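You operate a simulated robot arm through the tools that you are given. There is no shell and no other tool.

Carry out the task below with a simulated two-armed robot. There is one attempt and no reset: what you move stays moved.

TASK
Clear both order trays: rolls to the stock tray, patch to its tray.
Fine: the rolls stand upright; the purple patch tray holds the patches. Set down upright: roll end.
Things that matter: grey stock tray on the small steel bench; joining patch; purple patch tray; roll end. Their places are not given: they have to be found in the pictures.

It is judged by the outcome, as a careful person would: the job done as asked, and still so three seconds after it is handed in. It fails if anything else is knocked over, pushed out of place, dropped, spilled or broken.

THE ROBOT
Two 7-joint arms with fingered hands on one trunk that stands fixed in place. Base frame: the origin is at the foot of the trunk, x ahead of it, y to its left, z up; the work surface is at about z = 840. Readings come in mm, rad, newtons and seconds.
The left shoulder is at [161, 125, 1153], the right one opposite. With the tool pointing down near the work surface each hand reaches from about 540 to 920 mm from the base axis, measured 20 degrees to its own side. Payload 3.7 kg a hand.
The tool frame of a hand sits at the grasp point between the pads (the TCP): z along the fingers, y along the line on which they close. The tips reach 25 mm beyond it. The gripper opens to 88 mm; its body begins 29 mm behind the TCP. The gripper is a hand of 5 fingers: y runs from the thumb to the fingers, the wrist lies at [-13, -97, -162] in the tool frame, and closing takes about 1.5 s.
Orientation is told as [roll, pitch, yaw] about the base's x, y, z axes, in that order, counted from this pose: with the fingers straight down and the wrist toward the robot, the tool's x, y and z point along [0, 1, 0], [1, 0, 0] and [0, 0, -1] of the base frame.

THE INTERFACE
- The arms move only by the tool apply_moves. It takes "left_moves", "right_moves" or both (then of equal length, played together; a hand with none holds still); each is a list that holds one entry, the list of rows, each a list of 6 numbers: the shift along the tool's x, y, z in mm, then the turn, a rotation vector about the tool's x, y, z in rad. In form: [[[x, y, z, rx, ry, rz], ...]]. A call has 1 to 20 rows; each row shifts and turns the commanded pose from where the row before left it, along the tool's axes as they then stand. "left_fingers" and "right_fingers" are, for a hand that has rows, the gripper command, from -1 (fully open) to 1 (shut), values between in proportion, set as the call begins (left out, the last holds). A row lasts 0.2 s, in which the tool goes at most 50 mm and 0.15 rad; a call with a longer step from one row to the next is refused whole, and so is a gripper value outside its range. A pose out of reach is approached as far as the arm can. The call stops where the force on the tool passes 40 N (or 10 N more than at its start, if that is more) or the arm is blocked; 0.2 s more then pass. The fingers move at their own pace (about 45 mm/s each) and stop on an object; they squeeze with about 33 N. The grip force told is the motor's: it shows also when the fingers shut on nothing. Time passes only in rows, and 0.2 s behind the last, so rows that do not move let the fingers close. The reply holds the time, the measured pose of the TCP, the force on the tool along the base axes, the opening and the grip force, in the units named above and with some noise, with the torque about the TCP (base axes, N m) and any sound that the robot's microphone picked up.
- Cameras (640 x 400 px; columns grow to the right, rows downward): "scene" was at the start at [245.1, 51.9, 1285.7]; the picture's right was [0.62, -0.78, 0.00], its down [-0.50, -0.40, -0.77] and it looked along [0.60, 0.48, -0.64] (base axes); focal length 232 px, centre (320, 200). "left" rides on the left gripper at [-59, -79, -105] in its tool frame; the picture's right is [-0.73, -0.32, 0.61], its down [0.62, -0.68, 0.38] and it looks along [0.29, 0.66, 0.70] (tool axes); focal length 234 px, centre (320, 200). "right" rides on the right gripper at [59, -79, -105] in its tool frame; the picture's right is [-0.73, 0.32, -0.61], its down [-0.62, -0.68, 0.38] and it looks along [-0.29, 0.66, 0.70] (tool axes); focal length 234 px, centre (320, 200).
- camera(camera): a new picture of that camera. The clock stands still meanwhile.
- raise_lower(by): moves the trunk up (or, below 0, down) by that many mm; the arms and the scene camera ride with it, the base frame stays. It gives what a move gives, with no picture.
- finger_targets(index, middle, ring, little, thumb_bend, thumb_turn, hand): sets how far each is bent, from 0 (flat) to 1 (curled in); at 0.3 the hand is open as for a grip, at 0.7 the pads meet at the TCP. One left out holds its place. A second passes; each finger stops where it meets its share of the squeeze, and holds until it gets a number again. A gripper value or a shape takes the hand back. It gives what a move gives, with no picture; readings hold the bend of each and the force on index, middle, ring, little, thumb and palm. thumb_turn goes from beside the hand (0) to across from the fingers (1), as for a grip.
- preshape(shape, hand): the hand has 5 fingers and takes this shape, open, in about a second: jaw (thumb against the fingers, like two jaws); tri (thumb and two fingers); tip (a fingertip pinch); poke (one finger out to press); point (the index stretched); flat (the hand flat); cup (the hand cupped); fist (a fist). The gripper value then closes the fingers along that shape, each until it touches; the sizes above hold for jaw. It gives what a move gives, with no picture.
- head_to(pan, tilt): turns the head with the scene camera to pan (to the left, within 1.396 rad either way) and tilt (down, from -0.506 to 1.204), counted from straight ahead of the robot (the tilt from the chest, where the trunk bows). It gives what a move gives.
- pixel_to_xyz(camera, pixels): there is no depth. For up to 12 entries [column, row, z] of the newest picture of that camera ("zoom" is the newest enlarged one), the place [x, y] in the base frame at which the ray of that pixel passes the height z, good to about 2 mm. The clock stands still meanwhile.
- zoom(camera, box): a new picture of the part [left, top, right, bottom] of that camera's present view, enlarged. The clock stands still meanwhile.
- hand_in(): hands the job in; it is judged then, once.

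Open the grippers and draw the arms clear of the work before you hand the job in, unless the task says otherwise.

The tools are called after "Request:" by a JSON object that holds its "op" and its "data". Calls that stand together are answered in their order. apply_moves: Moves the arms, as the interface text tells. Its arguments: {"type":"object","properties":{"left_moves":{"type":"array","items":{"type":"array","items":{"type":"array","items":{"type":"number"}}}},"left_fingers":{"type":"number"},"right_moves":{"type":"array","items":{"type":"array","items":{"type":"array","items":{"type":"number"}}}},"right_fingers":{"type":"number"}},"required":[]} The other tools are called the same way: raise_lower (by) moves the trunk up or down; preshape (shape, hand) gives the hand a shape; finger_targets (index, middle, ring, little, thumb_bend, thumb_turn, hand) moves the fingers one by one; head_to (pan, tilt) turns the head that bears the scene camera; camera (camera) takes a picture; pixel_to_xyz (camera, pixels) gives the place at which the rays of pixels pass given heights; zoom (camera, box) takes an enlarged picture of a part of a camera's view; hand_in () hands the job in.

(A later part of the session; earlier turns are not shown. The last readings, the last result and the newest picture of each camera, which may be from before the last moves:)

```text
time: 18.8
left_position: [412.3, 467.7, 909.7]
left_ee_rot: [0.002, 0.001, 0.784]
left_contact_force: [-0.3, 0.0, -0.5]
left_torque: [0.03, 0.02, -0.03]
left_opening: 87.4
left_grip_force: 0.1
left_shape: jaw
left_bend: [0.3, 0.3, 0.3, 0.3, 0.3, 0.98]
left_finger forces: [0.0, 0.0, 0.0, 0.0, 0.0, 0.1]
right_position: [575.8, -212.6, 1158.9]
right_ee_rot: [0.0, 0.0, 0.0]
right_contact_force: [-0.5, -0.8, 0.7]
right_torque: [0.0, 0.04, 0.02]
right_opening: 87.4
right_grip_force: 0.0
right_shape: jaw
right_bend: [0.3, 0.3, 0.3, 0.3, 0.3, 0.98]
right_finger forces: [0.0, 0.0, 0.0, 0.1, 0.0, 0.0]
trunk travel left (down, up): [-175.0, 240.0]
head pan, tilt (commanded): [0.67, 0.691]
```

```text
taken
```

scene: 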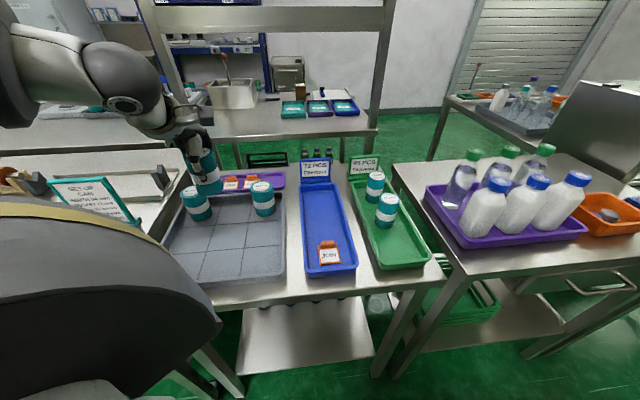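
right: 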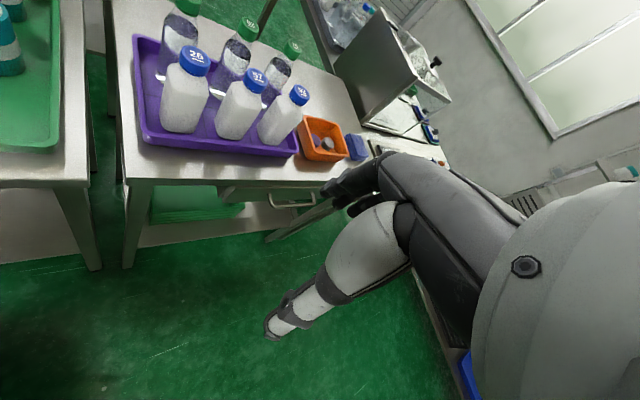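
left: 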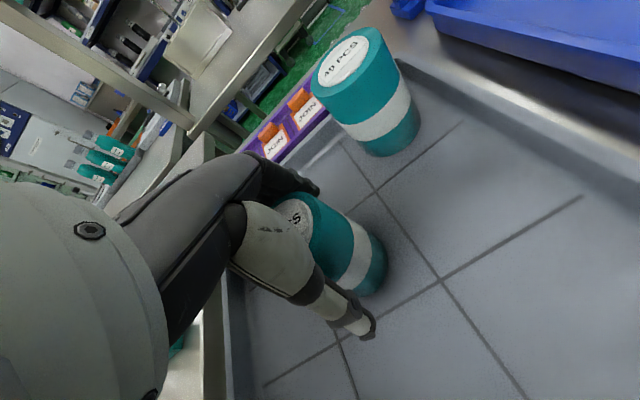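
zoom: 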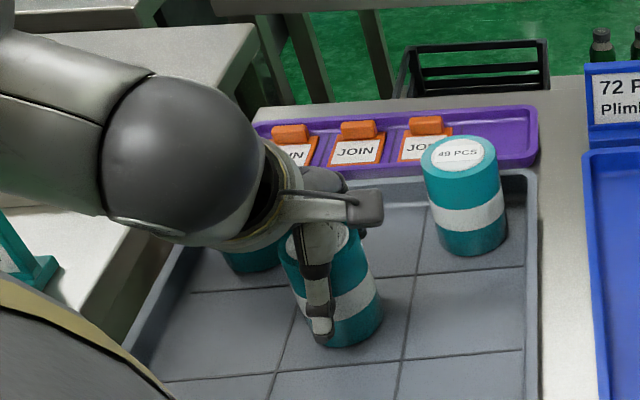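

The roll stands in the centre cell, released. I'll lift straight up and travel right to above the nearer green-tray roll (21 PCS) at about (694,189).

Request:
{"op": "apply_moves", "data": {"left_moves": [[[0, 0, -25, 0, 0, 0], [0, 0, -35, 0, 0, 0], [0, 0, -40, 0, 0, 0], [0, 0, -40, 0, 0, 0], [-39, 0.4, 0, 0, 0, 0], [-39, 0.4, 0, 0, 0, 0], [-39, 0.4, 0, 0, 0, 0], [-39, 0.4, 0, 0, 0, 0], [-39, 0.4, 0, 0, 0, 0], [-39, 0.4, 0, 0, 0, 0], [-39, 0.4, 0, 0, 0, 0], [-39, 0.4, 0, 0, 0, 0], [-39, 0.4, 0, 0, 0, 0], [-39, 0.4, 0, 0, 0, 0], [0, 0, 0, 0, 0, 0]]], "left_fingers": -1}}

Request:
{"op": "camera", "data": {"camera": "scene"}}

Request:
{"op": "camera", "data": {"camera": "left"}}

```text
time: 22.0
left_position: [690.8, 197.2, 1049.4]
left_ee_rot: [-0.002, -0.003, 0.786]
left_contact_force: [-1.1, 0.4, 0.3]
left_torque: [0.01, 0.0, -0.01]
left_opening: 87.7
left_grip_force: 0.1
left_shape: jaw
left_bend: [0.3, 0.3, 0.3, 0.3, 0.3, 0.98]
left_finger forces: [0.0, 0.0, 0.0, 0.0, 0.1, 0.0]
right_position: [574.4, -212.2, 1161.3]
right_ee_rot: [-0.001, -0.003, 0.002]
right_contact_force: [0.5, -0.4, -0.6]
right_torque: [0.02, 0.02, 0.01]
right_opening: 87.7
right_grip_force: 0.0
right_shape: jaw
right_bend: [0.3, 0.3, 0.3, 0.3, 0.3, 0.98]
right_finger forces: [0.1, 0.0, 0.1, 0.0, 0.1, 0.0]
trunk travel left (down, up): [-175.0, 240.0]
head pan, tilt (commanded): [0.67, 0.691]
```

```text
taken
```

scene: 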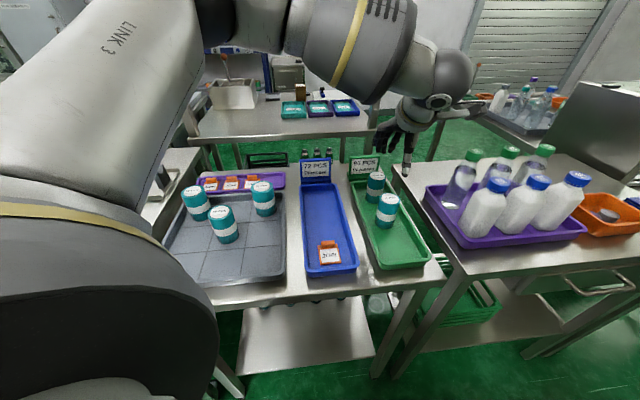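

```text
taken
```

left: 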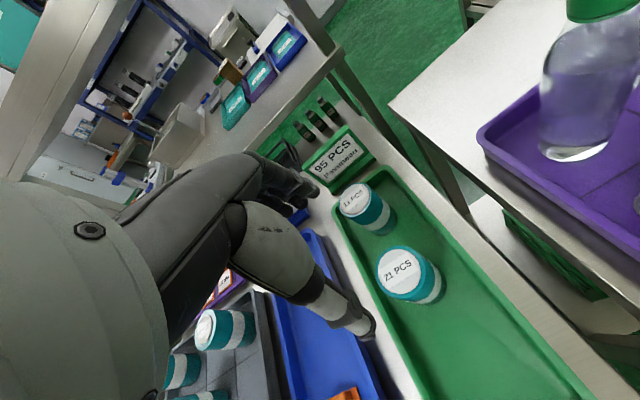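

I need to ensure the hand's camera boom clears the bottles on the right. I'll locate the bottles and refine the 21 PCS roll (top at about (402,270) left).

Request:
{"op": "zoom", "data": {"camera": "left", "box": [320, 170, 480, 320]}}

Request:
{"op": "pixel_to_xyz", "data": {"camera": "scene", "pixels": [[452, 205, 850], [470, 155, 1000], [470, 155, 1030], [463, 230, 850], [497, 185, 1000], [425, 190, 862], [463, 247, 862]]}}

Request:
{"op": "zoom", "data": {"camera": "scene", "box": [340, 80, 500, 240]}}

```text
2.67 times, centred on (400, 245) of left
```

zoom: 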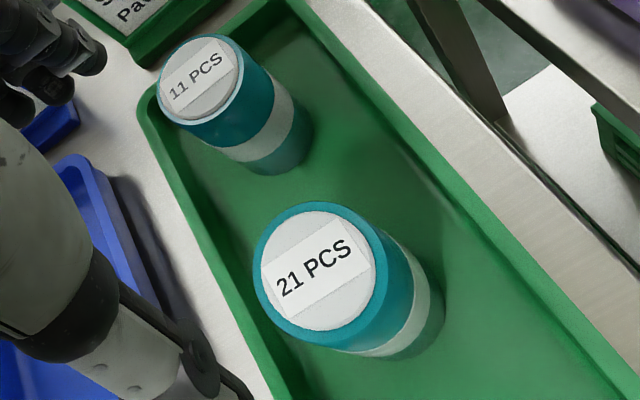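

```text
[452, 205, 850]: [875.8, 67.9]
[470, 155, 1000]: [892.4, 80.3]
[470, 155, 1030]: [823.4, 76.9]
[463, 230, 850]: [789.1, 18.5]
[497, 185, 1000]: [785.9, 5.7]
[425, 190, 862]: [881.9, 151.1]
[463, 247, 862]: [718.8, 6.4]
```

```text
2.50 times, centred on (420, 160) of scene
```

zoom: 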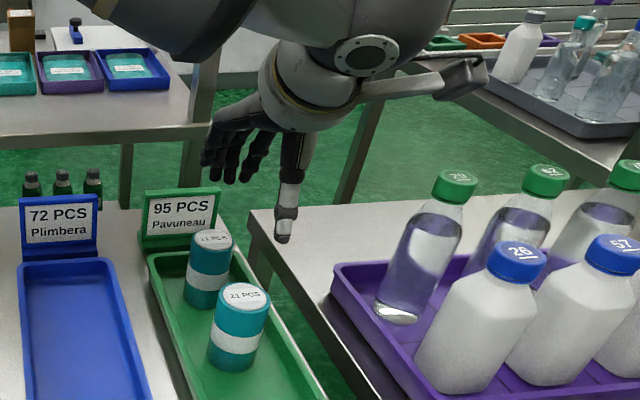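

Bottles are >100 mm from the boom. Refining the 21 PCS roll top centre at left pixel (400.4,273) and 11 PCS at (356,200).

Request:
{"op": "pixel_to_xyz", "data": {"camera": "left", "pixels": [[400.4, 273.1, 930], [356.2, 200, 930]]}}

Request:
{"op": "pixel_to_xyz", "data": {"camera": "scene", "pixels": [[389.8, 198.7, 930], [376.6, 175.6, 930]]}}

```text
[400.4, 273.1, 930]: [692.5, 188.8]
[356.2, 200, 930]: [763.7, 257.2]
```

```text
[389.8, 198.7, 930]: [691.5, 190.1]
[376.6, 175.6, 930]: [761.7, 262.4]
```

21 PCS is at (692,189.5), with the 11 PCS roll 99 mm behind it. I'll reduce the opening to about 74 mm, align over the roll, and descend to z≈962 for a visual check.

Request:
{"op": "apply_moves", "data": {"left_moves": [[[-6.3, -5, 0, 0, 0, 0], [0, 0, 30, 0, 0, 0], [0, 0, 30, 0, 0, 0], [0, 0, 27, 0, 0, 0], [0, 0, 0, 0, 0, 0], [0, 0, 0, 0, 0, 0]]], "left_fingers": -0.68}}

Request:
{"op": "zoom", "data": {"camera": "scene", "box": [340, 130, 440, 230]}}

Request:
{"op": "camera", "data": {"camera": "left"}}

Request:
{"op": "zoom", "data": {"camera": "left", "box": [230, 140, 390, 350]}}

```text
time: 23.4
left_position: [690.8, 187.6, 960.3]
left_ee_rot: [-0.001, 0.002, 0.786]
left_contact_force: [-0.9, -0.6, -0.2]
left_torque: [0.02, -0.01, -0.02]
left_opening: 73.9
left_grip_force: 0.0
left_shape: jaw
left_bend: [0.27, 0.33, 0.31, 0.32, 0.44, 0.98]
left_finger forces: [0.0, 0.0, 0.1, 0.1, 0.0, 0.1]
right_position: [574.7, -212.2, 1159.6]
right_ee_rot: [0.0, 0.0, 0.001]
right_contact_force: [1.1, -0.2, 0.0]
right_torque: [0.03, 0.04, -0.02]
right_opening: 87.9
right_grip_force: 0.2
right_shape: jaw
right_bend: [0.3, 0.3, 0.3, 0.3, 0.3, 0.98]
right_finger forces: [0.0, 0.0, 0.0, 0.0, 0.0, 0.0]
trunk travel left (down, up): [-175.0, 240.0]
head pan, tilt (commanded): [0.67, 0.691]
```

```text
4.00 times, centred on (390, 180) of scene
```

zoom: 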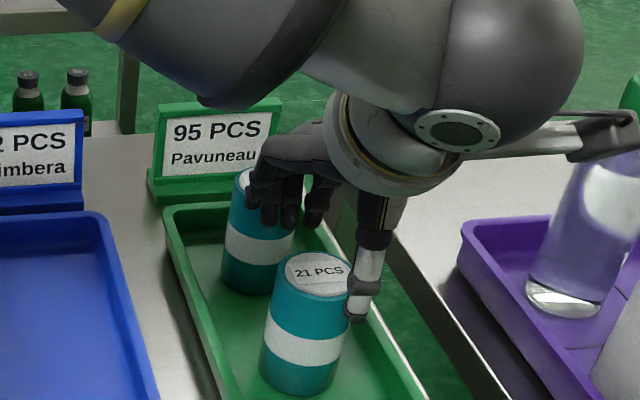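

```text
taken
```

left: 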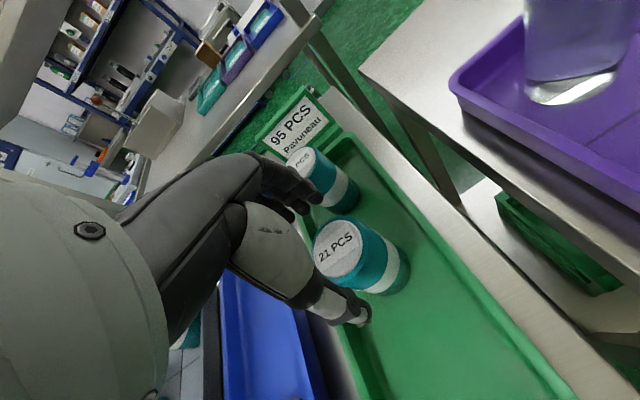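

```text
1.90 times, centred on (310, 245) of left
```

zoom: 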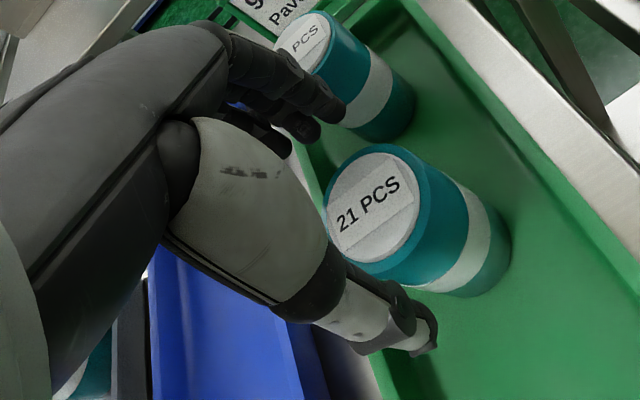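

The fingers hover near the 11 PCS roll; I'll compute where the fingertip and thumb-tip pixels lie at z≈937 to judge clearance.

Request:
{"op": "pixel_to_xyz", "data": {"camera": "scene", "pixels": [[377.5, 186, 935], [382.5, 186.5, 935], [389, 186.5, 935], [372, 182, 938], [400, 208, 935], [368, 171, 955]]}}

Request:
{"op": "zoom", "data": {"camera": "scene", "box": [355, 155, 415, 225]}}

Request:
{"op": "pixel_to_xyz", "data": {"camera": "left", "pixels": [[320, 197, 935], [306, 211, 935], [368, 318, 935], [291, 159, 930]]}}

```text
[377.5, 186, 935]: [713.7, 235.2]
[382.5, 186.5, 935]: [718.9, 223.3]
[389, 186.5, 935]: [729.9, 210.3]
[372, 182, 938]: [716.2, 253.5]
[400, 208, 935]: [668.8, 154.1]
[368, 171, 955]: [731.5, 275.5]
```

```text
5.71 times, centred on (385, 190) of scene
```

zoom: 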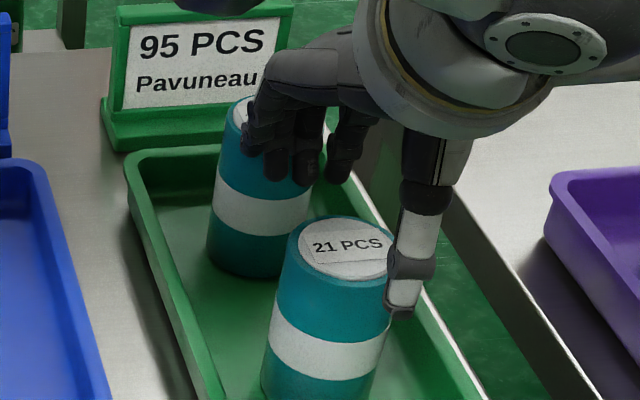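

```text
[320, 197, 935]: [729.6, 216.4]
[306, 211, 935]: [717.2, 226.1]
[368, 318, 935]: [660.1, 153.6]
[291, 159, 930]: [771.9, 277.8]
```

Fingertips lie about 42–48 mm beyond the 21 PCS centre while the 11 PCS roll begins at about 72 mm, so there's a margin. I'll descend 20 mm and check again before going on.

Request:
{"op": "apply_moves", "data": {"left_moves": [[[0, 0, 10, 0, 0, 0], [0, 0, 10, 0, 0, 0], [0, 0, 0, 0, 0, 0]]]}}

Request:
{"op": "zoom", "data": {"camera": "scene", "box": [355, 155, 415, 225]}}

Request:
{"op": "zoom", "data": {"camera": "left", "box": [230, 120, 420, 330]}}

```text
time: 24.2
left_position: [691.1, 188.8, 940.6]
left_ee_rot: [0.001, -0.001, 0.785]
left_contact_force: [-0.3, 0.1, -0.2]
left_torque: [-0.03, 0.0, 0.02]
left_opening: 74.0
left_grip_force: 0.1
left_shape: jaw
left_bend: [0.27, 0.33, 0.31, 0.32, 0.44, 0.98]
left_finger forces: [0.0, 0.0, 0.0, 0.0, 0.0, 0.1]
right_position: [574.5, -212.4, 1160.5]
right_ee_rot: [-0.001, -0.001, 0.0]
right_contact_force: [0.9, 0.2, 0.3]
right_torque: [0.02, 0.0, -0.02]
right_opening: 87.5
right_grip_force: 0.0
right_shape: jaw
right_bend: [0.3, 0.3, 0.3, 0.3, 0.3, 0.98]
right_finger forces: [0.0, 0.1, 0.0, 0.1, 0.0, 0.1]
trunk travel left (down, up): [-175.0, 240.0]
head pan, tilt (commanded): [0.67, 0.691]
```

```text
5.71 times, centred on (385, 190) of scene
```

zoom: 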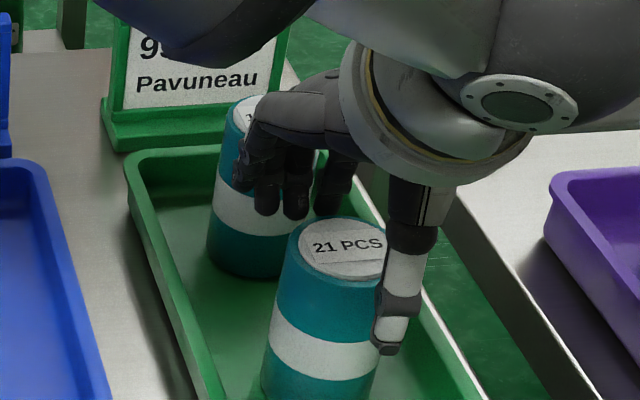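

```text
1.90 times, centred on (325, 225) of left
```

zoom: 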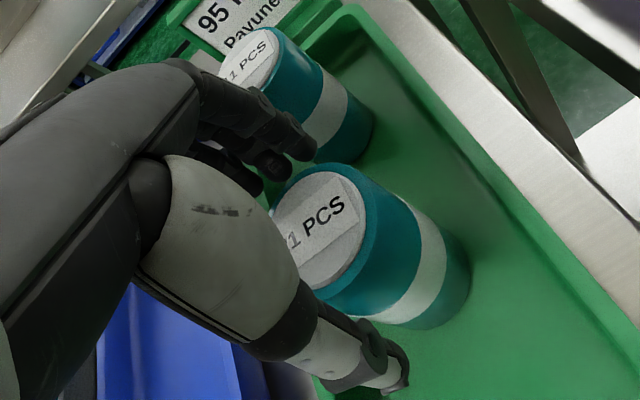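

The fingers are in the gap with no contact. I'll descend the remaining 30 mm slowly.

Request:
{"op": "apply_moves", "data": {"left_moves": [[[0, 0, 8, 0, 0, 0], [0, 0, 8, 0, 0, 0], [0, 0, 7, 0, 0, 0], [0, 0, 7, 0, 0, 0], [0, 0, 0, 0, 0, 0]]]}}

Request:
{"op": "zoom", "data": {"camera": "scene", "box": [355, 155, 415, 225]}}

Request:
{"op": "zoom", "data": {"camera": "left", "box": [230, 80, 420, 310]}}

```text
time: 25.4
left_position: [689.8, 189.4, 912.3]
left_ee_rot: [0.0, 0.001, 0.787]
left_contact_force: [-0.9, 0.3, 0.0]
left_torque: [-0.02, -0.02, -0.02]
left_opening: 74.1
left_grip_force: 0.0
left_shape: jaw
left_bend: [0.27, 0.33, 0.31, 0.32, 0.44, 0.98]
left_finger forces: [0.0, 0.0, 0.0, 0.0, 0.0, 0.1]
right_position: [574.1, -212.4, 1158.8]
right_ee_rot: [-0.002, -0.002, 0.0]
right_contact_force: [0.5, 0.3, 0.4]
right_torque: [0.01, 0.01, 0.0]
right_opening: 87.8
right_grip_force: 0.1
right_shape: jaw
right_bend: [0.3, 0.3, 0.3, 0.3, 0.3, 0.98]
right_finger forces: [0.0, 0.1, 0.0, 0.0, 0.0, 0.0]
trunk travel left (down, up): [-175.0, 240.0]
head pan, tilt (commanded): [0.67, 0.691]
```

```text
5.71 times, centred on (385, 190) of scene
```

zoom: 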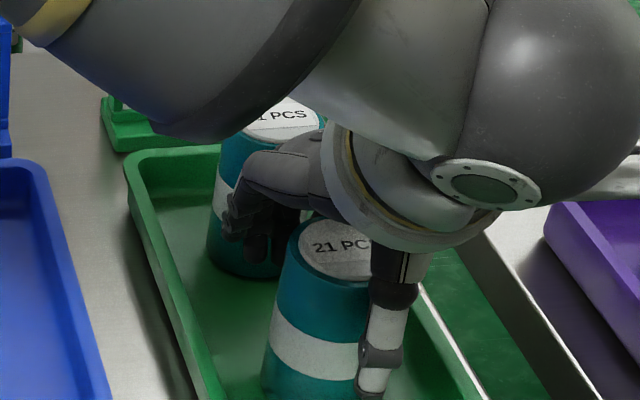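

```text
1.74 times, centred on (325, 195) of left
```

zoom: 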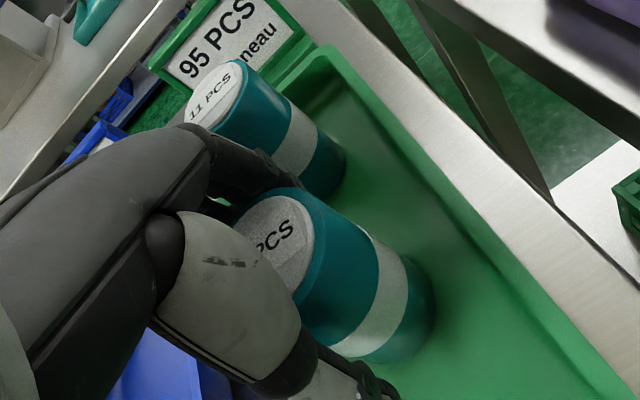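

No contact and both rolls stand. I'll close the hand on the 21 PCS roll.

Request:
{"op": "apply_moves", "data": {"left_moves": [[[0, 0, 0, 0, 0, 0], [0, 0, 0, 0, 0, 0], [0, 0, 0, 0, 0, 0], [0, 0, 0, 0, 0, 0], [0, 0, 0, 0, 0, 0], [0, 0, 0, 0, 0, 0], [0, 0, 0, 0, 0, 0], [0, 0, 0, 0, 0, 0]]], "left_fingers": 1}}

Request:
{"op": "apply_moves", "data": {"left_moves": [[[0, 0, -5, 0, 0, 0], [0, 0, -10, 0, 0, 0], [0, 0, -15, 0, 0, 0], [0, 0, 0, 0, 0, 0]]]}}

Request:
{"op": "zoom", "data": {"camera": "scene", "box": [340, 140, 430, 240]}}

Request:
{"op": "camera", "data": {"camera": "left"}}

```text
time: 27.2
left_position: [691.1, 188.1, 911.5]
left_ee_rot: [0.0, -0.001, 0.787]
left_contact_force: [-0.2, 0.1, -0.7]
left_torque: [0.01, 0.01, 0.01]
left_opening: 42.0
left_grip_force: 33.4
left_shape: jaw
left_bend: [0.74, 0.45, 0.49, 0.47, 0.71, 1.0]
left_finger forces: [18.1, 10.0, 0.2, 0.1, 28.4, 0.0]
right_position: [575.4, -212.4, 1159.6]
right_ee_rot: [0.0, 0.0, 0.001]
right_contact_force: [-0.6, 0.2, 0.3]
right_torque: [0.0, -0.02, 0.0]
right_opening: 87.8
right_grip_force: 0.1
right_shape: jaw
right_bend: [0.3, 0.3, 0.3, 0.3, 0.3, 0.98]
right_finger forces: [0.0, 0.1, 0.1, 0.1, 0.0, 0.0]
trunk travel left (down, up): [-175.0, 240.0]
head pan, tilt (commanded): [0.67, 0.691]
```

```text
time: 28.2
left_position: [689.4, 188.9, 942.1]
left_ee_rot: [0.001, 0.001, 0.784]
left_contact_force: [0.2, 0.0, -0.9]
left_torque: [0.03, 0.0, 0.01]
left_opening: 42.1
left_grip_force: 33.3
left_shape: jaw
left_bend: [0.74, 0.45, 0.49, 0.47, 0.71, 1.0]
left_finger forces: [18.1, 10.0, 0.3, 0.0, 28.4, 0.0]
right_position: [575.5, -213.0, 1158.3]
right_ee_rot: [-0.001, 0.001, -0.001]
right_contact_force: [-0.3, 0.2, -0.5]
right_torque: [0.05, 0.02, 0.01]
right_opening: 87.8
right_grip_force: 0.0
right_shape: jaw
right_bend: [0.3, 0.3, 0.3, 0.3, 0.3, 0.98]
right_finger forces: [0.1, 0.1, 0.0, 0.0, 0.0, 0.0]
trunk travel left (down, up): [-175.0, 240.0]
head pan, tilt (commanded): [0.67, 0.691]
```

```text
4.00 times, centred on (385, 190) of scene
```

zoom: 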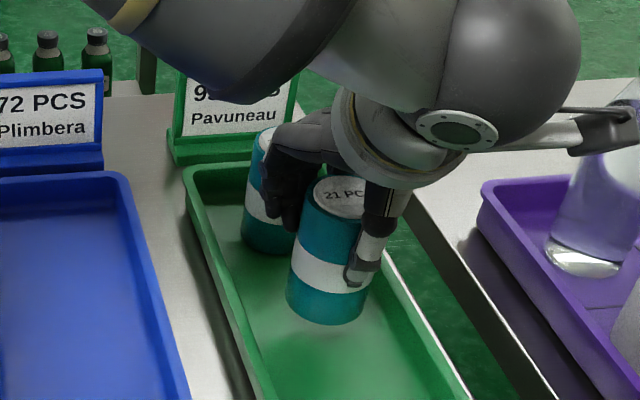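

```text
taken
```

left: 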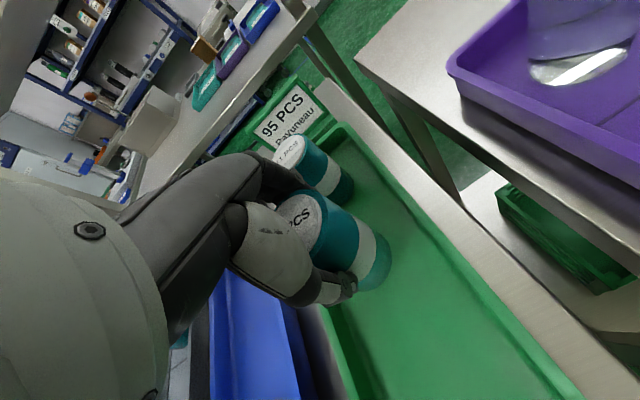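

The 21 PCS roll is lifted straight and the 11 PCS roll stands still. I'll lift to z≈1060 and carry it over the middle-right cell of the grey tray (target (462,402)).

Request:
{"op": "apply_moves", "data": {"left_moves": [[[0, 0, -30, 0, 0, 0], [0, 0, -40, 0, 0, 0], [0, 0, -40, 0, 0, 0], [0, 0, -10, 0, 0, 0], [31.2, -1.1, 0, 0, 0, 0], [31.2, -1.1, 0, 0, 0, 0], [31.2, -1.1, 0, 0, 0, 0], [31.2, -1.1, 0, 0, 0, 0], [31.2, -1.1, 0, 0, 0, 0], [31.2, -1.1, 0, 0, 0, 0], [31.2, -1.1, 0, 0, 0, 0], [31.2, -1.1, 0, 0, 0, 0], [31.2, -1.1, 0, 0, 0, 0], [31.2, -1.1, 0, 0, 0, 0], [0, 0, 0, 0, 0, 0]]]}}

Request:
{"op": "camera", "data": {"camera": "scene"}}

Request:
{"op": "camera", "data": {"camera": "left"}}

```text
time: 31.4
left_position: [462.8, 403.6, 1059.7]
left_ee_rot: [0.002, 0.004, 0.785]
left_contact_force: [0.1, 0.0, -0.4]
left_torque: [0.01, 0.03, 0.0]
left_opening: 42.2
left_grip_force: 33.2
left_shape: jaw
left_bend: [0.74, 0.45, 0.5, 0.47, 0.71, 1.0]
left_finger forces: [18.0, 10.1, 0.2, 0.0, 28.2, 0.0]
right_position: [576.6, -211.7, 1156.3]
right_ee_rot: [0.0, 0.005, 0.001]
right_contact_force: [0.7, -0.3, 0.1]
right_torque: [0.02, -0.01, -0.04]
right_opening: 87.6
right_grip_force: 0.0
right_shape: jaw
right_bend: [0.3, 0.3, 0.3, 0.3, 0.3, 0.98]
right_finger forces: [0.0, 0.1, 0.0, 0.0, 0.0, 0.0]
trunk travel left (down, up): [-175.0, 240.0]
head pan, tilt (commanded): [0.67, 0.691]
```

```text
taken
```

scene: 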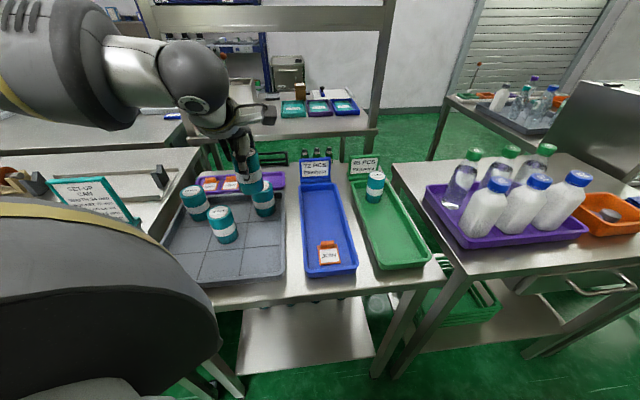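

```text
taken
```

left: 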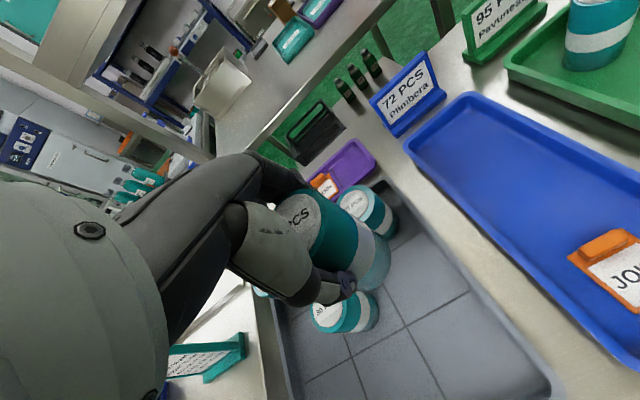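

I'll verify standing neighbours' positions (49 PCS top at (356,203), placed roll top at (328,314) in left view) before lowering.

Request:
{"op": "zoom", "data": {"camera": "left", "box": [270, 150, 430, 350]}}

Request:
{"op": "zoom", "data": {"camera": "scene", "box": [160, 130, 300, 260]}}

```text
2.00 times, centred on (350, 250) of left
```

zoom: 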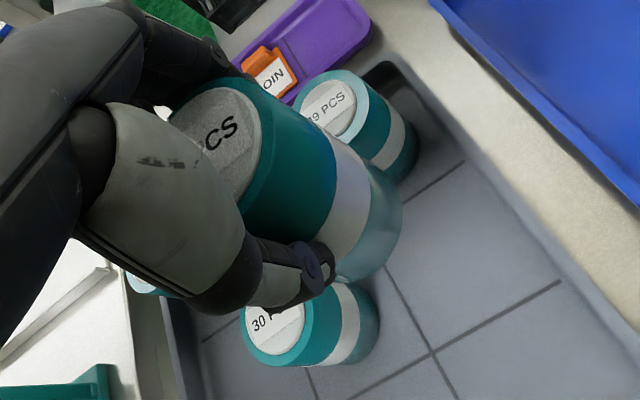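

```text
3.08 times, centred on (230, 195) of scene
```

zoom: 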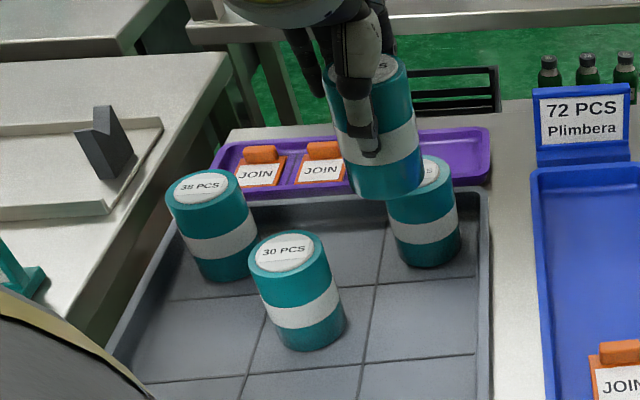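

I'll compute the standing rolls' places from these pixels to know my clearances.

Request:
{"op": "pixel_to_xyz", "data": {"camera": "scene", "pixels": [[219.6, 212.2, 930], [191.7, 191.1, 930], [262, 186.3, 930]]}}

Request:
{"op": "pixel_to_xyz", "data": {"camera": "left", "pixels": [[357, 203, 930], [329, 316, 930]]}}

```text
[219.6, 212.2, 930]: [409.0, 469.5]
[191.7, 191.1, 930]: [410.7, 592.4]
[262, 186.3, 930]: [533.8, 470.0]
```

```text
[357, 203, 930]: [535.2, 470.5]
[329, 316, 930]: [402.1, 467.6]
```

Neighbours: 49 PCS at (534,470), 30 PCS at (409,469.5). I'll shift 2 mm back and lower to z≈918 over the middle-right cell.

Request:
{"op": "apply_moves", "data": {"left_moves": [[[0, -2.5, 20, 0, 0, 0], [0, 0, 35, 0, 0, 0], [0, 0, 35, 0, 0, 0], [0, 0, 25, 0, 0, 0], [0, 0, 15, 0, 0, 0], [0, 0, 10, 0, 0, 0], [0, 0, 0, 0, 0, 0]]]}}

Request:
{"op": "zoom", "data": {"camera": "scene", "box": [160, 140, 300, 270]}}

Request:
{"op": "camera", "data": {"camera": "left"}}

```text
time: 33.0
left_position: [461.3, 399.8, 922.8]
left_ee_rot: [0.0, 0.001, 0.786]
left_contact_force: [0.2, -0.4, 0.1]
left_torque: [-0.01, 0.03, -0.01]
left_opening: 41.8
left_grip_force: 32.6
left_shape: jaw
left_bend: [0.74, 0.45, 0.5, 0.47, 0.71, 1.0]
left_finger forces: [18.0, 10.1, 0.3, 0.0, 28.0, 0.0]
right_position: [575.4, -212.4, 1159.8]
right_ee_rot: [0.0, 0.0, -0.002]
right_contact_force: [0.4, 0.5, -0.3]
right_torque: [0.0, -0.01, 0.01]
right_opening: 87.6
right_grip_force: 0.0
right_shape: jaw
right_bend: [0.3, 0.3, 0.3, 0.3, 0.3, 0.98]
right_finger forces: [0.1, 0.0, 0.0, 0.0, 0.1, 0.0]
trunk travel left (down, up): [-175.0, 240.0]
head pan, tilt (commanded): [0.67, 0.691]
```

```text
3.08 times, centred on (230, 205) of scene
```

zoom: 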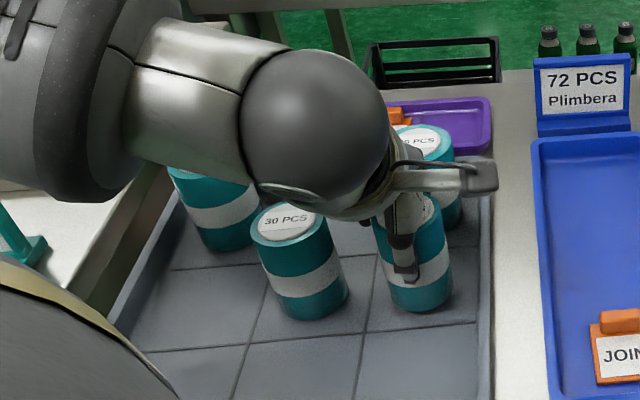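

```text
taken
```

left: 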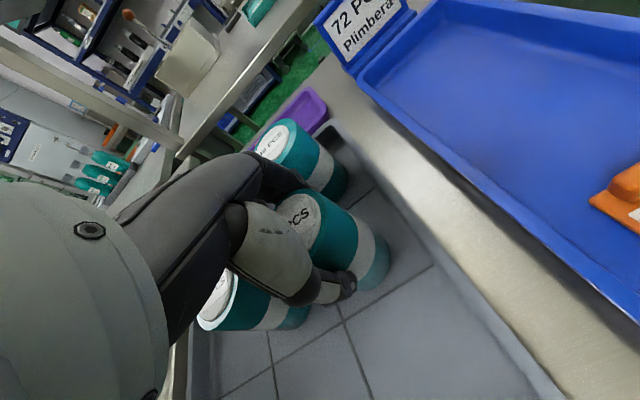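

All clear and upright. I'll lower the last ~11 mm slowly to touch the floor.

Request:
{"op": "apply_moves", "data": {"left_moves": [[[0, 0, 4, 0, 0, 0], [0, 0, 4, 0, 0, 0], [0, 0, 2, 0, 0, 0], [0, 0, 0, 0, 0, 0]]]}}

Request:
{"op": "apply_moves", "data": {"left_moves": [[[0, 0, 1.5, 0, 0, 0], [0, 0, 0, 0, 0, 0]]]}}

```text
time: 34.0
left_position: [461.8, 399.1, 911.7]
left_ee_rot: [-0.001, 0.0, 0.785]
left_contact_force: [-0.2, -1.0, -0.3]
left_torque: [0.04, 0.03, 0.0]
left_opening: 41.7
left_grip_force: 32.9
left_shape: jaw
left_bend: [0.74, 0.45, 0.5, 0.47, 0.71, 1.0]
left_finger forces: [17.9, 10.1, 0.5, 0.0, 28.1, 0.0]
right_position: [575.8, -212.2, 1159.0]
right_ee_rot: [0.0, 0.0, -0.001]
right_contact_force: [0.0, -0.1, 0.3]
right_torque: [0.02, -0.01, 0.01]
right_opening: 87.6
right_grip_force: 0.0
right_shape: jaw
right_bend: [0.3, 0.3, 0.3, 0.3, 0.3, 0.98]
right_finger forces: [0.0, 0.0, 0.0, 0.0, 0.1, 0.0]
trunk travel left (down, up): [-175.0, 240.0]
head pan, tilt (commanded): [0.67, 0.691]
```

```text
time: 34.6
left_position: [460.4, 398.8, 911.8]
left_ee_rot: [0.0, 0.0, 0.785]
left_contact_force: [0.4, -0.4, -0.5]
left_torque: [0.03, -0.02, 0.0]
left_opening: 41.8
left_grip_force: 33.1
left_shape: jaw
left_bend: [0.74, 0.45, 0.5, 0.47, 0.71, 1.0]
left_finger forces: [18.0, 10.1, 0.3, 0.1, 28.3, 0.1]
right_position: [573.9, -213.1, 1159.3]
right_ee_rot: [0.002, -0.002, 0.001]
right_contact_force: [-0.6, -0.1, 0.4]
right_torque: [-0.02, 0.02, -0.04]
right_opening: 87.6
right_grip_force: 0.1
right_shape: jaw
right_bend: [0.3, 0.3, 0.3, 0.3, 0.3, 0.98]
right_finger forces: [0.0, 0.0, 0.1, 0.1, 0.0, 0.0]
trunk travel left (down, up): [-175.0, 240.0]
head pan, tilt (commanded): [0.67, 0.691]
```

No contact force yet; I'll go down 1 mm more at a time.

Request:
{"op": "apply_moves", "data": {"left_moves": [[[0, 0, 1, 0, 0, 0], [0, 0, 0, 0, 0, 0]]]}}

Request:
{"op": "apply_moves", "data": {"left_moves": [[[0, 0, 0.7, 0, 0, 0], [0, 0, 0, 0, 0, 0]]]}}

```text
time: 35.2
left_position: [461.6, 399.6, 911.0]
left_ee_rot: [-0.003, 0.0, 0.786]
left_contact_force: [-1.1, -0.6, 5.8]
left_torque: [0.03, 0.0, -0.01]
left_opening: 41.8
left_grip_force: 33.2
left_shape: jaw
left_bend: [0.74, 0.45, 0.5, 0.47, 0.71, 1.0]
left_finger forces: [17.9, 10.2, 0.4, 0.1, 28.7, 0.1]
right_position: [573.8, -212.0, 1158.6]
right_ee_rot: [0.0, 0.001, 0.001]
right_contact_force: [0.0, 0.9, -0.1]
right_torque: [-0.01, -0.01, 0.0]
right_opening: 87.8
right_grip_force: 0.2
right_shape: jaw
right_bend: [0.3, 0.3, 0.3, 0.3, 0.3, 0.98]
right_finger forces: [0.0, 0.0, 0.0, 0.0, 0.0, 0.0]
trunk travel left (down, up): [-175.0, 240.0]
head pan, tilt (commanded): [0.67, 0.691]
```

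```text
time: 35.8
left_position: [461.1, 399.1, 910.8]
left_ee_rot: [-0.002, -0.003, 0.787]
left_contact_force: [0.2, 0.3, 10.6]
left_torque: [0.06, -0.06, -0.01]
left_opening: 42.2
left_grip_force: 32.8
left_shape: jaw
left_bend: [0.74, 0.45, 0.49, 0.47, 0.71, 1.0]
left_finger forces: [18.8, 10.8, 0.5, 0.1, 29.0, 0.0]
right_position: [573.6, -213.1, 1158.4]
right_ee_rot: [-0.001, 0.001, 0.001]
right_contact_force: [0.2, -0.1, -0.5]
right_torque: [0.01, -0.04, 0.0]
right_opening: 87.7
right_grip_force: 0.0
right_shape: jaw
right_bend: [0.3, 0.3, 0.3, 0.3, 0.3, 0.98]
right_finger forces: [0.0, 0.1, 0.0, 0.0, 0.0, 0.0]
trunk travel left (down, up): [-175.0, 240.0]
head pan, tilt (commanded): [0.67, 0.691]
```

Firm contact (10.6 N). I'll ease up 1 mm and open to about 74 mm so the fingers stay clear of the 49 PCS roll.

Request:
{"op": "apply_moves", "data": {"left_moves": [[[0, 0, -1, 0, 0, 0], [0, 0, 0, 0, 0, 0], [0, 0, 0, 0, 0, 0], [0, 0, 0, 0, 0, 0], [0, 0, 0, 0, 0, 0], [0, 0, 0, 0, 0, 0]]], "left_fingers": -0.68}}

Request:
{"op": "zoom", "data": {"camera": "scene", "box": [160, 140, 300, 270]}}

Request:
{"op": "camera", "data": {"camera": "left"}}

```text
time: 37.2
left_position: [460.7, 399.4, 910.7]
left_ee_rot: [-0.001, -0.001, 0.787]
left_contact_force: [0.6, 0.2, -1.0]
left_torque: [0.03, -0.03, -0.02]
left_opening: 74.1
left_grip_force: 0.1
left_shape: jaw
left_bend: [0.27, 0.33, 0.31, 0.32, 0.45, 0.99]
left_finger forces: [0.1, 0.0, 0.0, 0.0, 0.0, 0.0]
right_position: [573.9, -212.9, 1159.6]
right_ee_rot: [0.0, -0.001, -0.001]
right_contact_force: [0.2, -0.1, -0.1]
right_torque: [-0.01, -0.02, -0.01]
right_opening: 87.5
right_grip_force: 0.0
right_shape: jaw
right_bend: [0.3, 0.3, 0.3, 0.3, 0.3, 0.98]
right_finger forces: [0.0, 0.0, 0.1, 0.0, 0.0, 0.1]
trunk travel left (down, up): [-175.0, 240.0]
head pan, tilt (commanded): [0.67, 0.691]
```

```text
3.08 times, centred on (230, 205) of scene
```

zoom: 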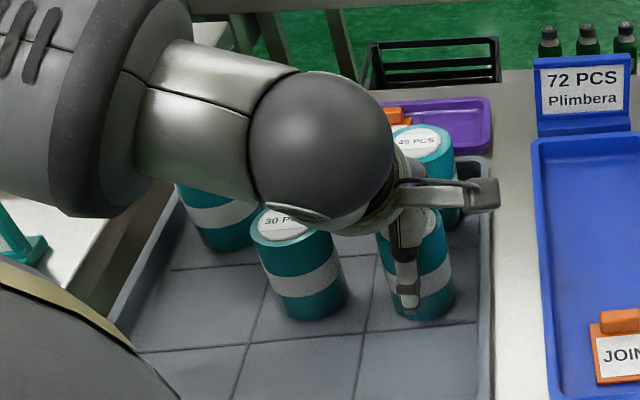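

```text
taken
```

left: 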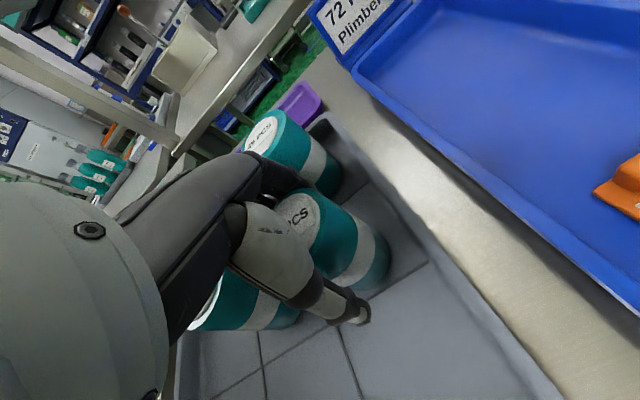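

Released and standing. I'll rise straight up to z≈1060 and travel to above the 11 PCS roll at (763,259).

Request:
{"op": "apply_moves", "data": {"left_moves": [[[0, 0, -20, 0, 0, 0], [0, 0, -30, 0, 0, 0], [0, 0, -45, 0, 0, 0], [0, 0, -45, 0, 0, 0], [0, 0, -10, 0, 0, 0], [-31.3, 11.0, 0, 0, 0, 0], [-31.3, 11.0, 0, 0, 0, 0], [-31.3, 11.0, 0, 0, 0, 0], [-31.3, 11.0, 0, 0, 0, 0], [-31.3, 11.0, 0, 0, 0, 0], [-31.3, 11.0, 0, 0, 0, 0], [-31.3, 11.0, 0, 0, 0, 0], [-31.3, 11.0, 0, 0, 0, 0], [-31.3, 11.0, 0, 0, 0, 0], [-31.3, 11.0, 0, 0, 0, 0], [0, 0, 0, 0, 0, 0]]]}}

Request:
{"op": "camera", "data": {"camera": "scene"}}

Request:
{"op": "camera", "data": {"camera": "left"}}

```text
time: 40.6
left_position: [759.2, 255.6, 1059.6]
left_ee_rot: [-0.001, 0.001, 0.786]
left_contact_force: [0.6, -0.2, -0.9]
left_torque: [-0.03, 0.0, 0.0]
left_opening: 73.4
left_grip_force: 0.0
left_shape: jaw
left_bend: [0.27, 0.33, 0.31, 0.32, 0.45, 0.99]
left_finger forces: [0.0, 0.0, 0.1, 0.1, 0.0, 0.0]
right_position: [574.4, -212.9, 1160.0]
right_ee_rot: [0.0, -0.001, 0.0]
right_contact_force: [-0.4, 0.1, -0.1]
right_torque: [-0.03, -0.02, 0.03]
right_opening: 87.7
right_grip_force: 0.0
right_shape: jaw
right_bend: [0.3, 0.3, 0.3, 0.3, 0.3, 0.98]
right_finger forces: [0.0, 0.0, 0.0, 0.0, 0.1, 0.0]
trunk travel left (down, up): [-175.0, 240.0]
head pan, tilt (commanded): [0.67, 0.691]
```

```text
taken
```

scene: 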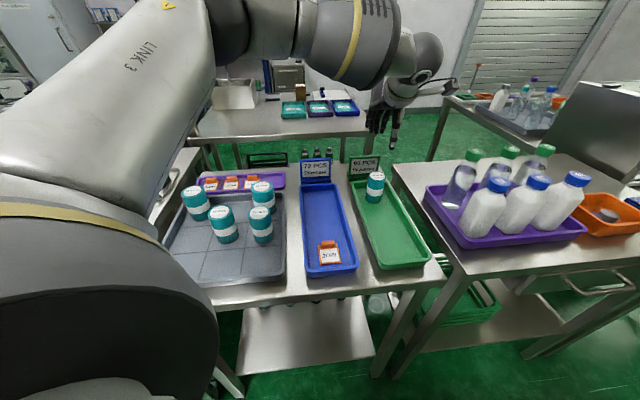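

```text
taken
```

left: 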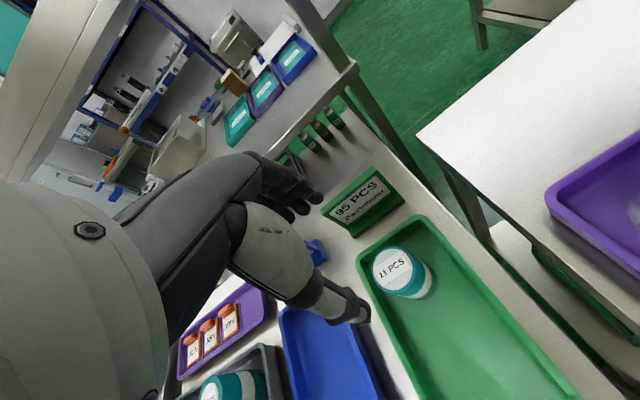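

I'll zoom on the 11 PCS roll (left ~ (397,268)) and sign to refine the position and the gap to the sign.

Request:
{"op": "zoom", "data": {"camera": "left", "box": [310, 160, 470, 310]}}

Request:
{"op": "zoom", "data": {"camera": "scene", "box": [330, 145, 420, 215]}}

```text
2.67 times, centred on (390, 235) of left
```

zoom: 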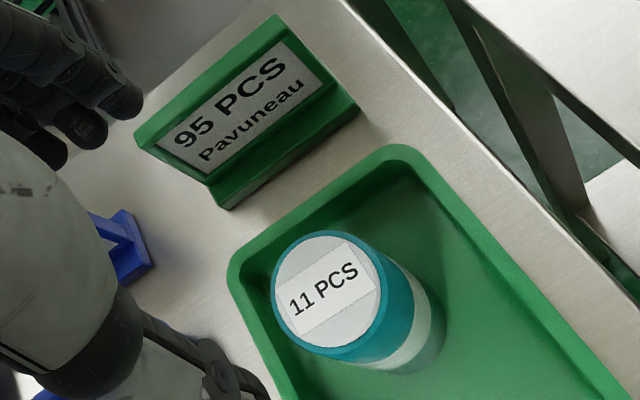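

```text
5.71 times, centred on (375, 180) of scene
```

zoom: 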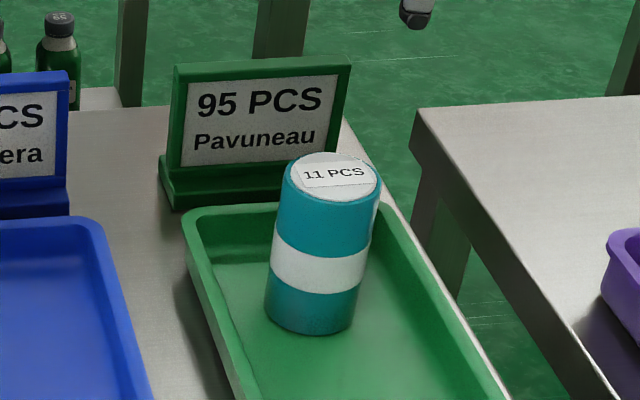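

Computing the 11 PCS centre and sign base front edge from these pixels.

Request:
{"op": "pixel_to_xyz", "data": {"camera": "left", "pixels": [[393, 271, 930], [355.5, 238, 842], [403.9, 200.6, 842], [390, 200, 862], [356, 270, 862], [367, 215, 930]]}}

Request:
{"op": "pixel_to_xyz", "data": {"camera": "scene", "pixels": [[377.3, 176, 930], [350, 181, 842]]}}

```text
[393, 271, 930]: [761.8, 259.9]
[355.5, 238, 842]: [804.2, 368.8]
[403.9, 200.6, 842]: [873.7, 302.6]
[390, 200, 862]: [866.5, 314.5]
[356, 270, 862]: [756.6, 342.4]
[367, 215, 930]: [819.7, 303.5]
```

```text
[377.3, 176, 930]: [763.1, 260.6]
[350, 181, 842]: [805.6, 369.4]
```

11 PCS is at (762.5,260), sign base ≥108 mm beyond—clear. I'll align, open fully and descend to z≈911.

Request:
{"op": "apply_moves", "data": {"left_moves": [[[0.8, 4.5, 10, 0, 0, 0], [0, 0, 30, 0, 0, 0], [0, 0, 30, 0, 0, 0], [0, 0, 25, 0, 0, 0], [0, 0, 20, 0, 0, 0], [0, 0, 15, 0, 0, 0], [0, 0, 10, 0, 0, 0], [0, 0, 8.6, 0, 0, 0], [0, 0, 0, 0, 0, 0]]], "left_fingers": -1}}

Request:
{"op": "zoom", "data": {"camera": "scene", "box": [330, 145, 430, 225]}}

Request:
{"op": "camera", "data": {"camera": "left"}}

```text
time: 42.6
left_position: [761.8, 259.3, 911.2]
left_ee_rot: [0.0, 0.0, 0.786]
left_contact_force: [-0.8, -0.3, -0.6]
left_torque: [-0.01, -0.03, 0.01]
left_opening: 87.6
left_grip_force: 0.1
left_shape: jaw
left_bend: [0.3, 0.3, 0.3, 0.3, 0.3, 0.98]
left_finger forces: [0.0, 0.0, 0.1, 0.0, 0.1, 0.0]
right_position: [574.8, -213.2, 1159.7]
right_ee_rot: [-0.001, 0.0, -0.001]
right_contact_force: [0.3, 0.4, -1.2]
right_torque: [0.01, 0.01, 0.0]
right_opening: 87.4
right_grip_force: 0.1
right_shape: jaw
right_bend: [0.3, 0.3, 0.3, 0.3, 0.3, 0.98]
right_finger forces: [0.0, 0.0, 0.1, 0.0, 0.0, 0.1]
trunk travel left (down, up): [-175.0, 240.0]
head pan, tilt (commanded): [0.67, 0.691]
```

```text
5.00 times, centred on (380, 185) of scene
```

zoom: 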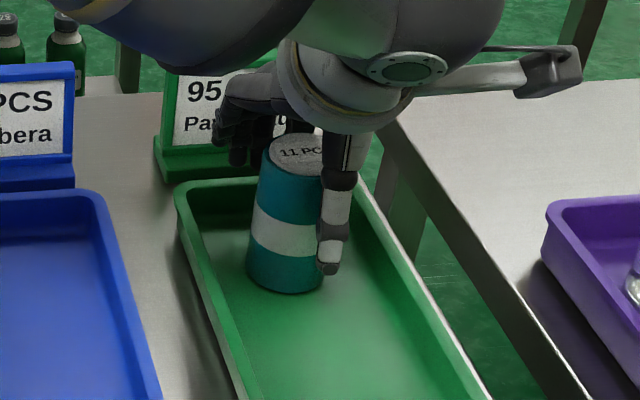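

```text
taken
```

left: 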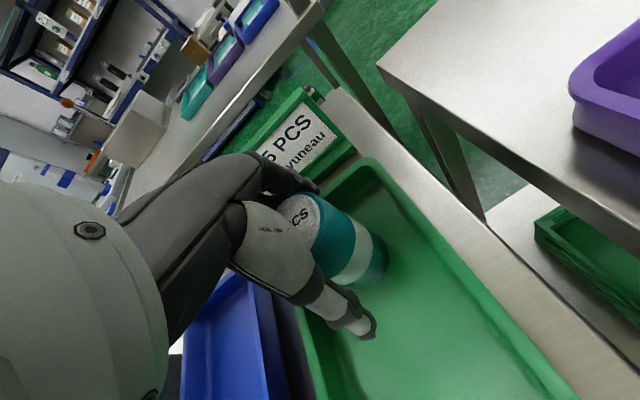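

The roll is between thumb and fingers with no contact. I'll close, then lift slightly to check.

Request:
{"op": "apply_moves", "data": {"left_moves": [[[0, 0, 0, 0, 0, 0], [0, 0, 0, 0, 0, 0], [0, 0, 0, 0, 0, 0], [0, 0, 0, 0, 0, 0], [0, 0, 0, 0, 0, 0], [0, 0, 0, 0, 0, 0], [0, 0, 0, 0, 0, 0], [0, 0, 0, 0, 0, 0]]], "left_fingers": 1}}

Request:
{"op": "apply_moves", "data": {"left_moves": [[[0, 0, -5, 0, 0, 0], [0, 0, -10, 0, 0, 0], [0, 0, -15, 0, 0, 0], [0, 0, 0, 0, 0, 0]]]}}

Request:
{"op": "zoom", "data": {"camera": "scene", "box": [330, 135, 430, 215]}}

Request:
{"op": "camera", "data": {"camera": "left"}}

```text
time: 44.4
left_position: [763.7, 258.4, 912.6]
left_ee_rot: [0.002, -0.001, 0.783]
left_contact_force: [0.2, 0.8, -0.4]
left_torque: [0.02, 0.01, 0.0]
left_opening: 39.2
left_grip_force: 32.7
left_shape: jaw
left_bend: [0.74, 0.48, 0.53, 0.5, 0.71, 1.0]
left_finger forces: [18.0, 10.1, 0.4, 0.1, 28.6, 0.1]
right_position: [574.4, -212.5, 1160.2]
right_ee_rot: [0.0, 0.0, 0.002]
right_contact_force: [-0.3, 0.3, 1.0]
right_torque: [0.03, -0.02, 0.01]
right_opening: 87.8
right_grip_force: 0.0
right_shape: jaw
right_bend: [0.3, 0.3, 0.3, 0.3, 0.3, 0.98]
right_finger forces: [0.0, 0.1, 0.0, 0.0, 0.0, 0.0]
trunk travel left (down, up): [-175.0, 240.0]
head pan, tilt (commanded): [0.67, 0.691]
```

```text
time: 45.4
left_position: [762.5, 260.2, 942.6]
left_ee_rot: [-0.001, 0.0, 0.786]
left_contact_force: [-0.3, -0.2, -0.8]
left_torque: [-0.03, -0.02, 0.01]
left_opening: 39.2
left_grip_force: 33.1
left_shape: jaw
left_bend: [0.74, 0.48, 0.53, 0.5, 0.71, 1.0]
left_finger forces: [18.1, 10.1, 0.3, 0.1, 28.5, 0.1]
right_position: [574.4, -211.5, 1159.4]
right_ee_rot: [0.0, -0.001, -0.002]
right_contact_force: [0.6, 0.1, 0.1]
right_torque: [0.01, 0.0, 0.01]
right_opening: 87.7
right_grip_force: 0.2
right_shape: jaw
right_bend: [0.3, 0.3, 0.3, 0.3, 0.3, 0.98]
right_finger forces: [0.1, 0.1, 0.1, 0.0, 0.0, 0.0]
trunk travel left (down, up): [-175.0, 240.0]
head pan, tilt (commanded): [0.67, 0.691]
```

```text
5.00 times, centred on (380, 175) of scene
```

zoom: 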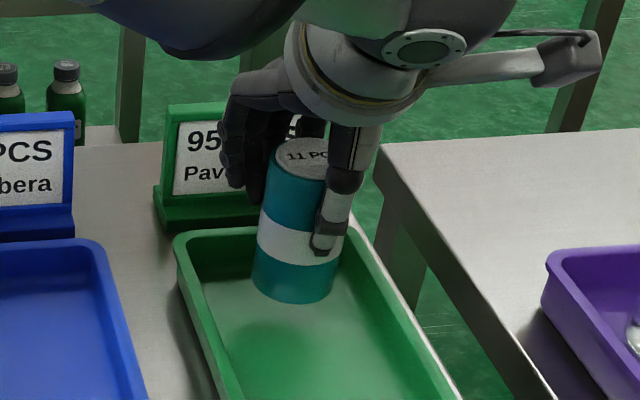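

```text
taken
```

left: 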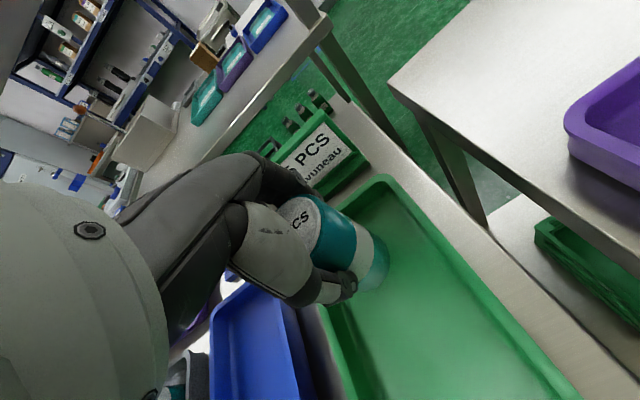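

The 11 PCS roll is lifted. Before carrying it to the middle-left cell, I'll check where the teal SET-UP sign on the left bench stands relative to the target (341,524).

Request:
{"op": "pixel_to_xyz", "data": {"camera": "scene", "pixels": [[140, 222, 845], [130, 215, 900], [105, 178, 980], [50, 182, 980], [165, 175, 880]]}}

Request:
{"op": "apply_moves", "data": {"left_moves": [[[0, 0, -30, 0, 0, 0], [0, 0, -40, 0, 0, 0], [0, 0, -40, 0, 0, 0], [0, 0, -15, 0, 0, 0], [32.3, -7.5, 0, 0, 0, 0], [32.3, -7.5, 0, 0, 0, 0], [32.3, -7.5, 0, 0, 0, 0], [32.3, -7.5, 0, 0, 0, 0], [32.3, -7.5, 0, 0, 0, 0], [32.3, -7.5, 0, 0, 0, 0], [32.3, -7.5, 0, 0, 0, 0], [32.3, -7.5, 0, 0, 0, 0], [32.3, -7.5, 0, 0, 0, 0], [32.3, -7.5, 0, 0, 0, 0], [0, 0, 0, 0, 0, 0]]]}}

Request:
{"op": "camera", "data": {"camera": "scene"}}

Request:
{"op": "camera", "data": {"camera": "left"}}

```text
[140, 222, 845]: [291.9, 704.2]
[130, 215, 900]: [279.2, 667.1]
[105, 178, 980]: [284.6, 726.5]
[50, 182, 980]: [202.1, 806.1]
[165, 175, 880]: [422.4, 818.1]
```

```text
time: 48.6
left_position: [482.9, 436.3, 1066.1]
left_ee_rot: [0.002, 0.001, 0.785]
left_contact_force: [0.1, 0.6, -0.2]
left_torque: [0.0, 0.01, 0.0]
left_opening: 38.9
left_grip_force: 33.1
left_shape: jaw
left_bend: [0.74, 0.48, 0.53, 0.5, 0.71, 1.0]
left_finger forces: [18.0, 10.1, 0.5, 0.1, 28.3, 0.0]
right_position: [575.2, -212.5, 1159.4]
right_ee_rot: [-0.001, -0.002, 0.0]
right_contact_force: [-0.8, 0.0, 0.9]
right_torque: [0.0, 0.02, 0.02]
right_opening: 87.7
right_grip_force: 0.0
right_shape: jaw
right_bend: [0.3, 0.3, 0.3, 0.3, 0.3, 0.98]
right_finger forces: [0.1, 0.0, 0.0, 0.0, 0.0, 0.0]
trunk travel left (down, up): [-175.0, 240.0]
head pan, tilt (commanded): [0.67, 0.691]
```

```text
taken
```

scene: 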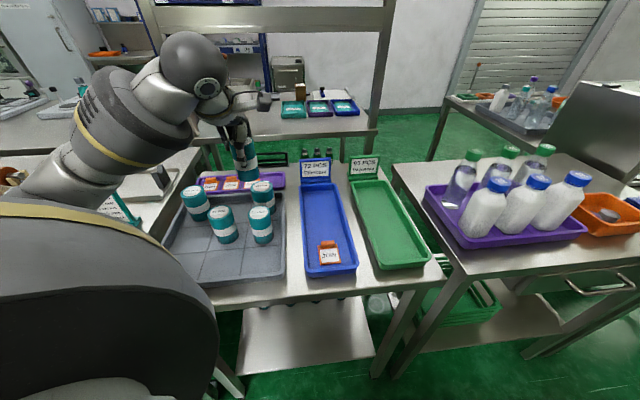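

```text
taken
```

left: 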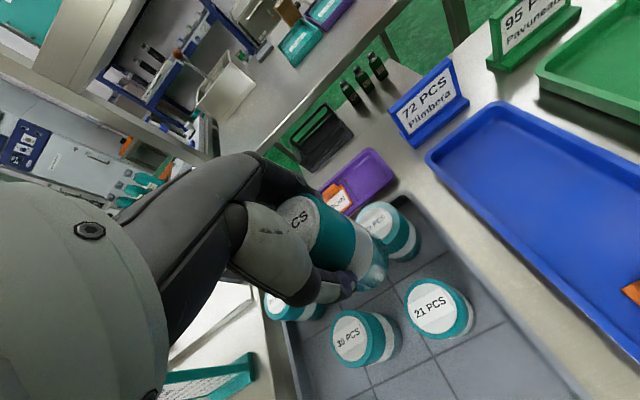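

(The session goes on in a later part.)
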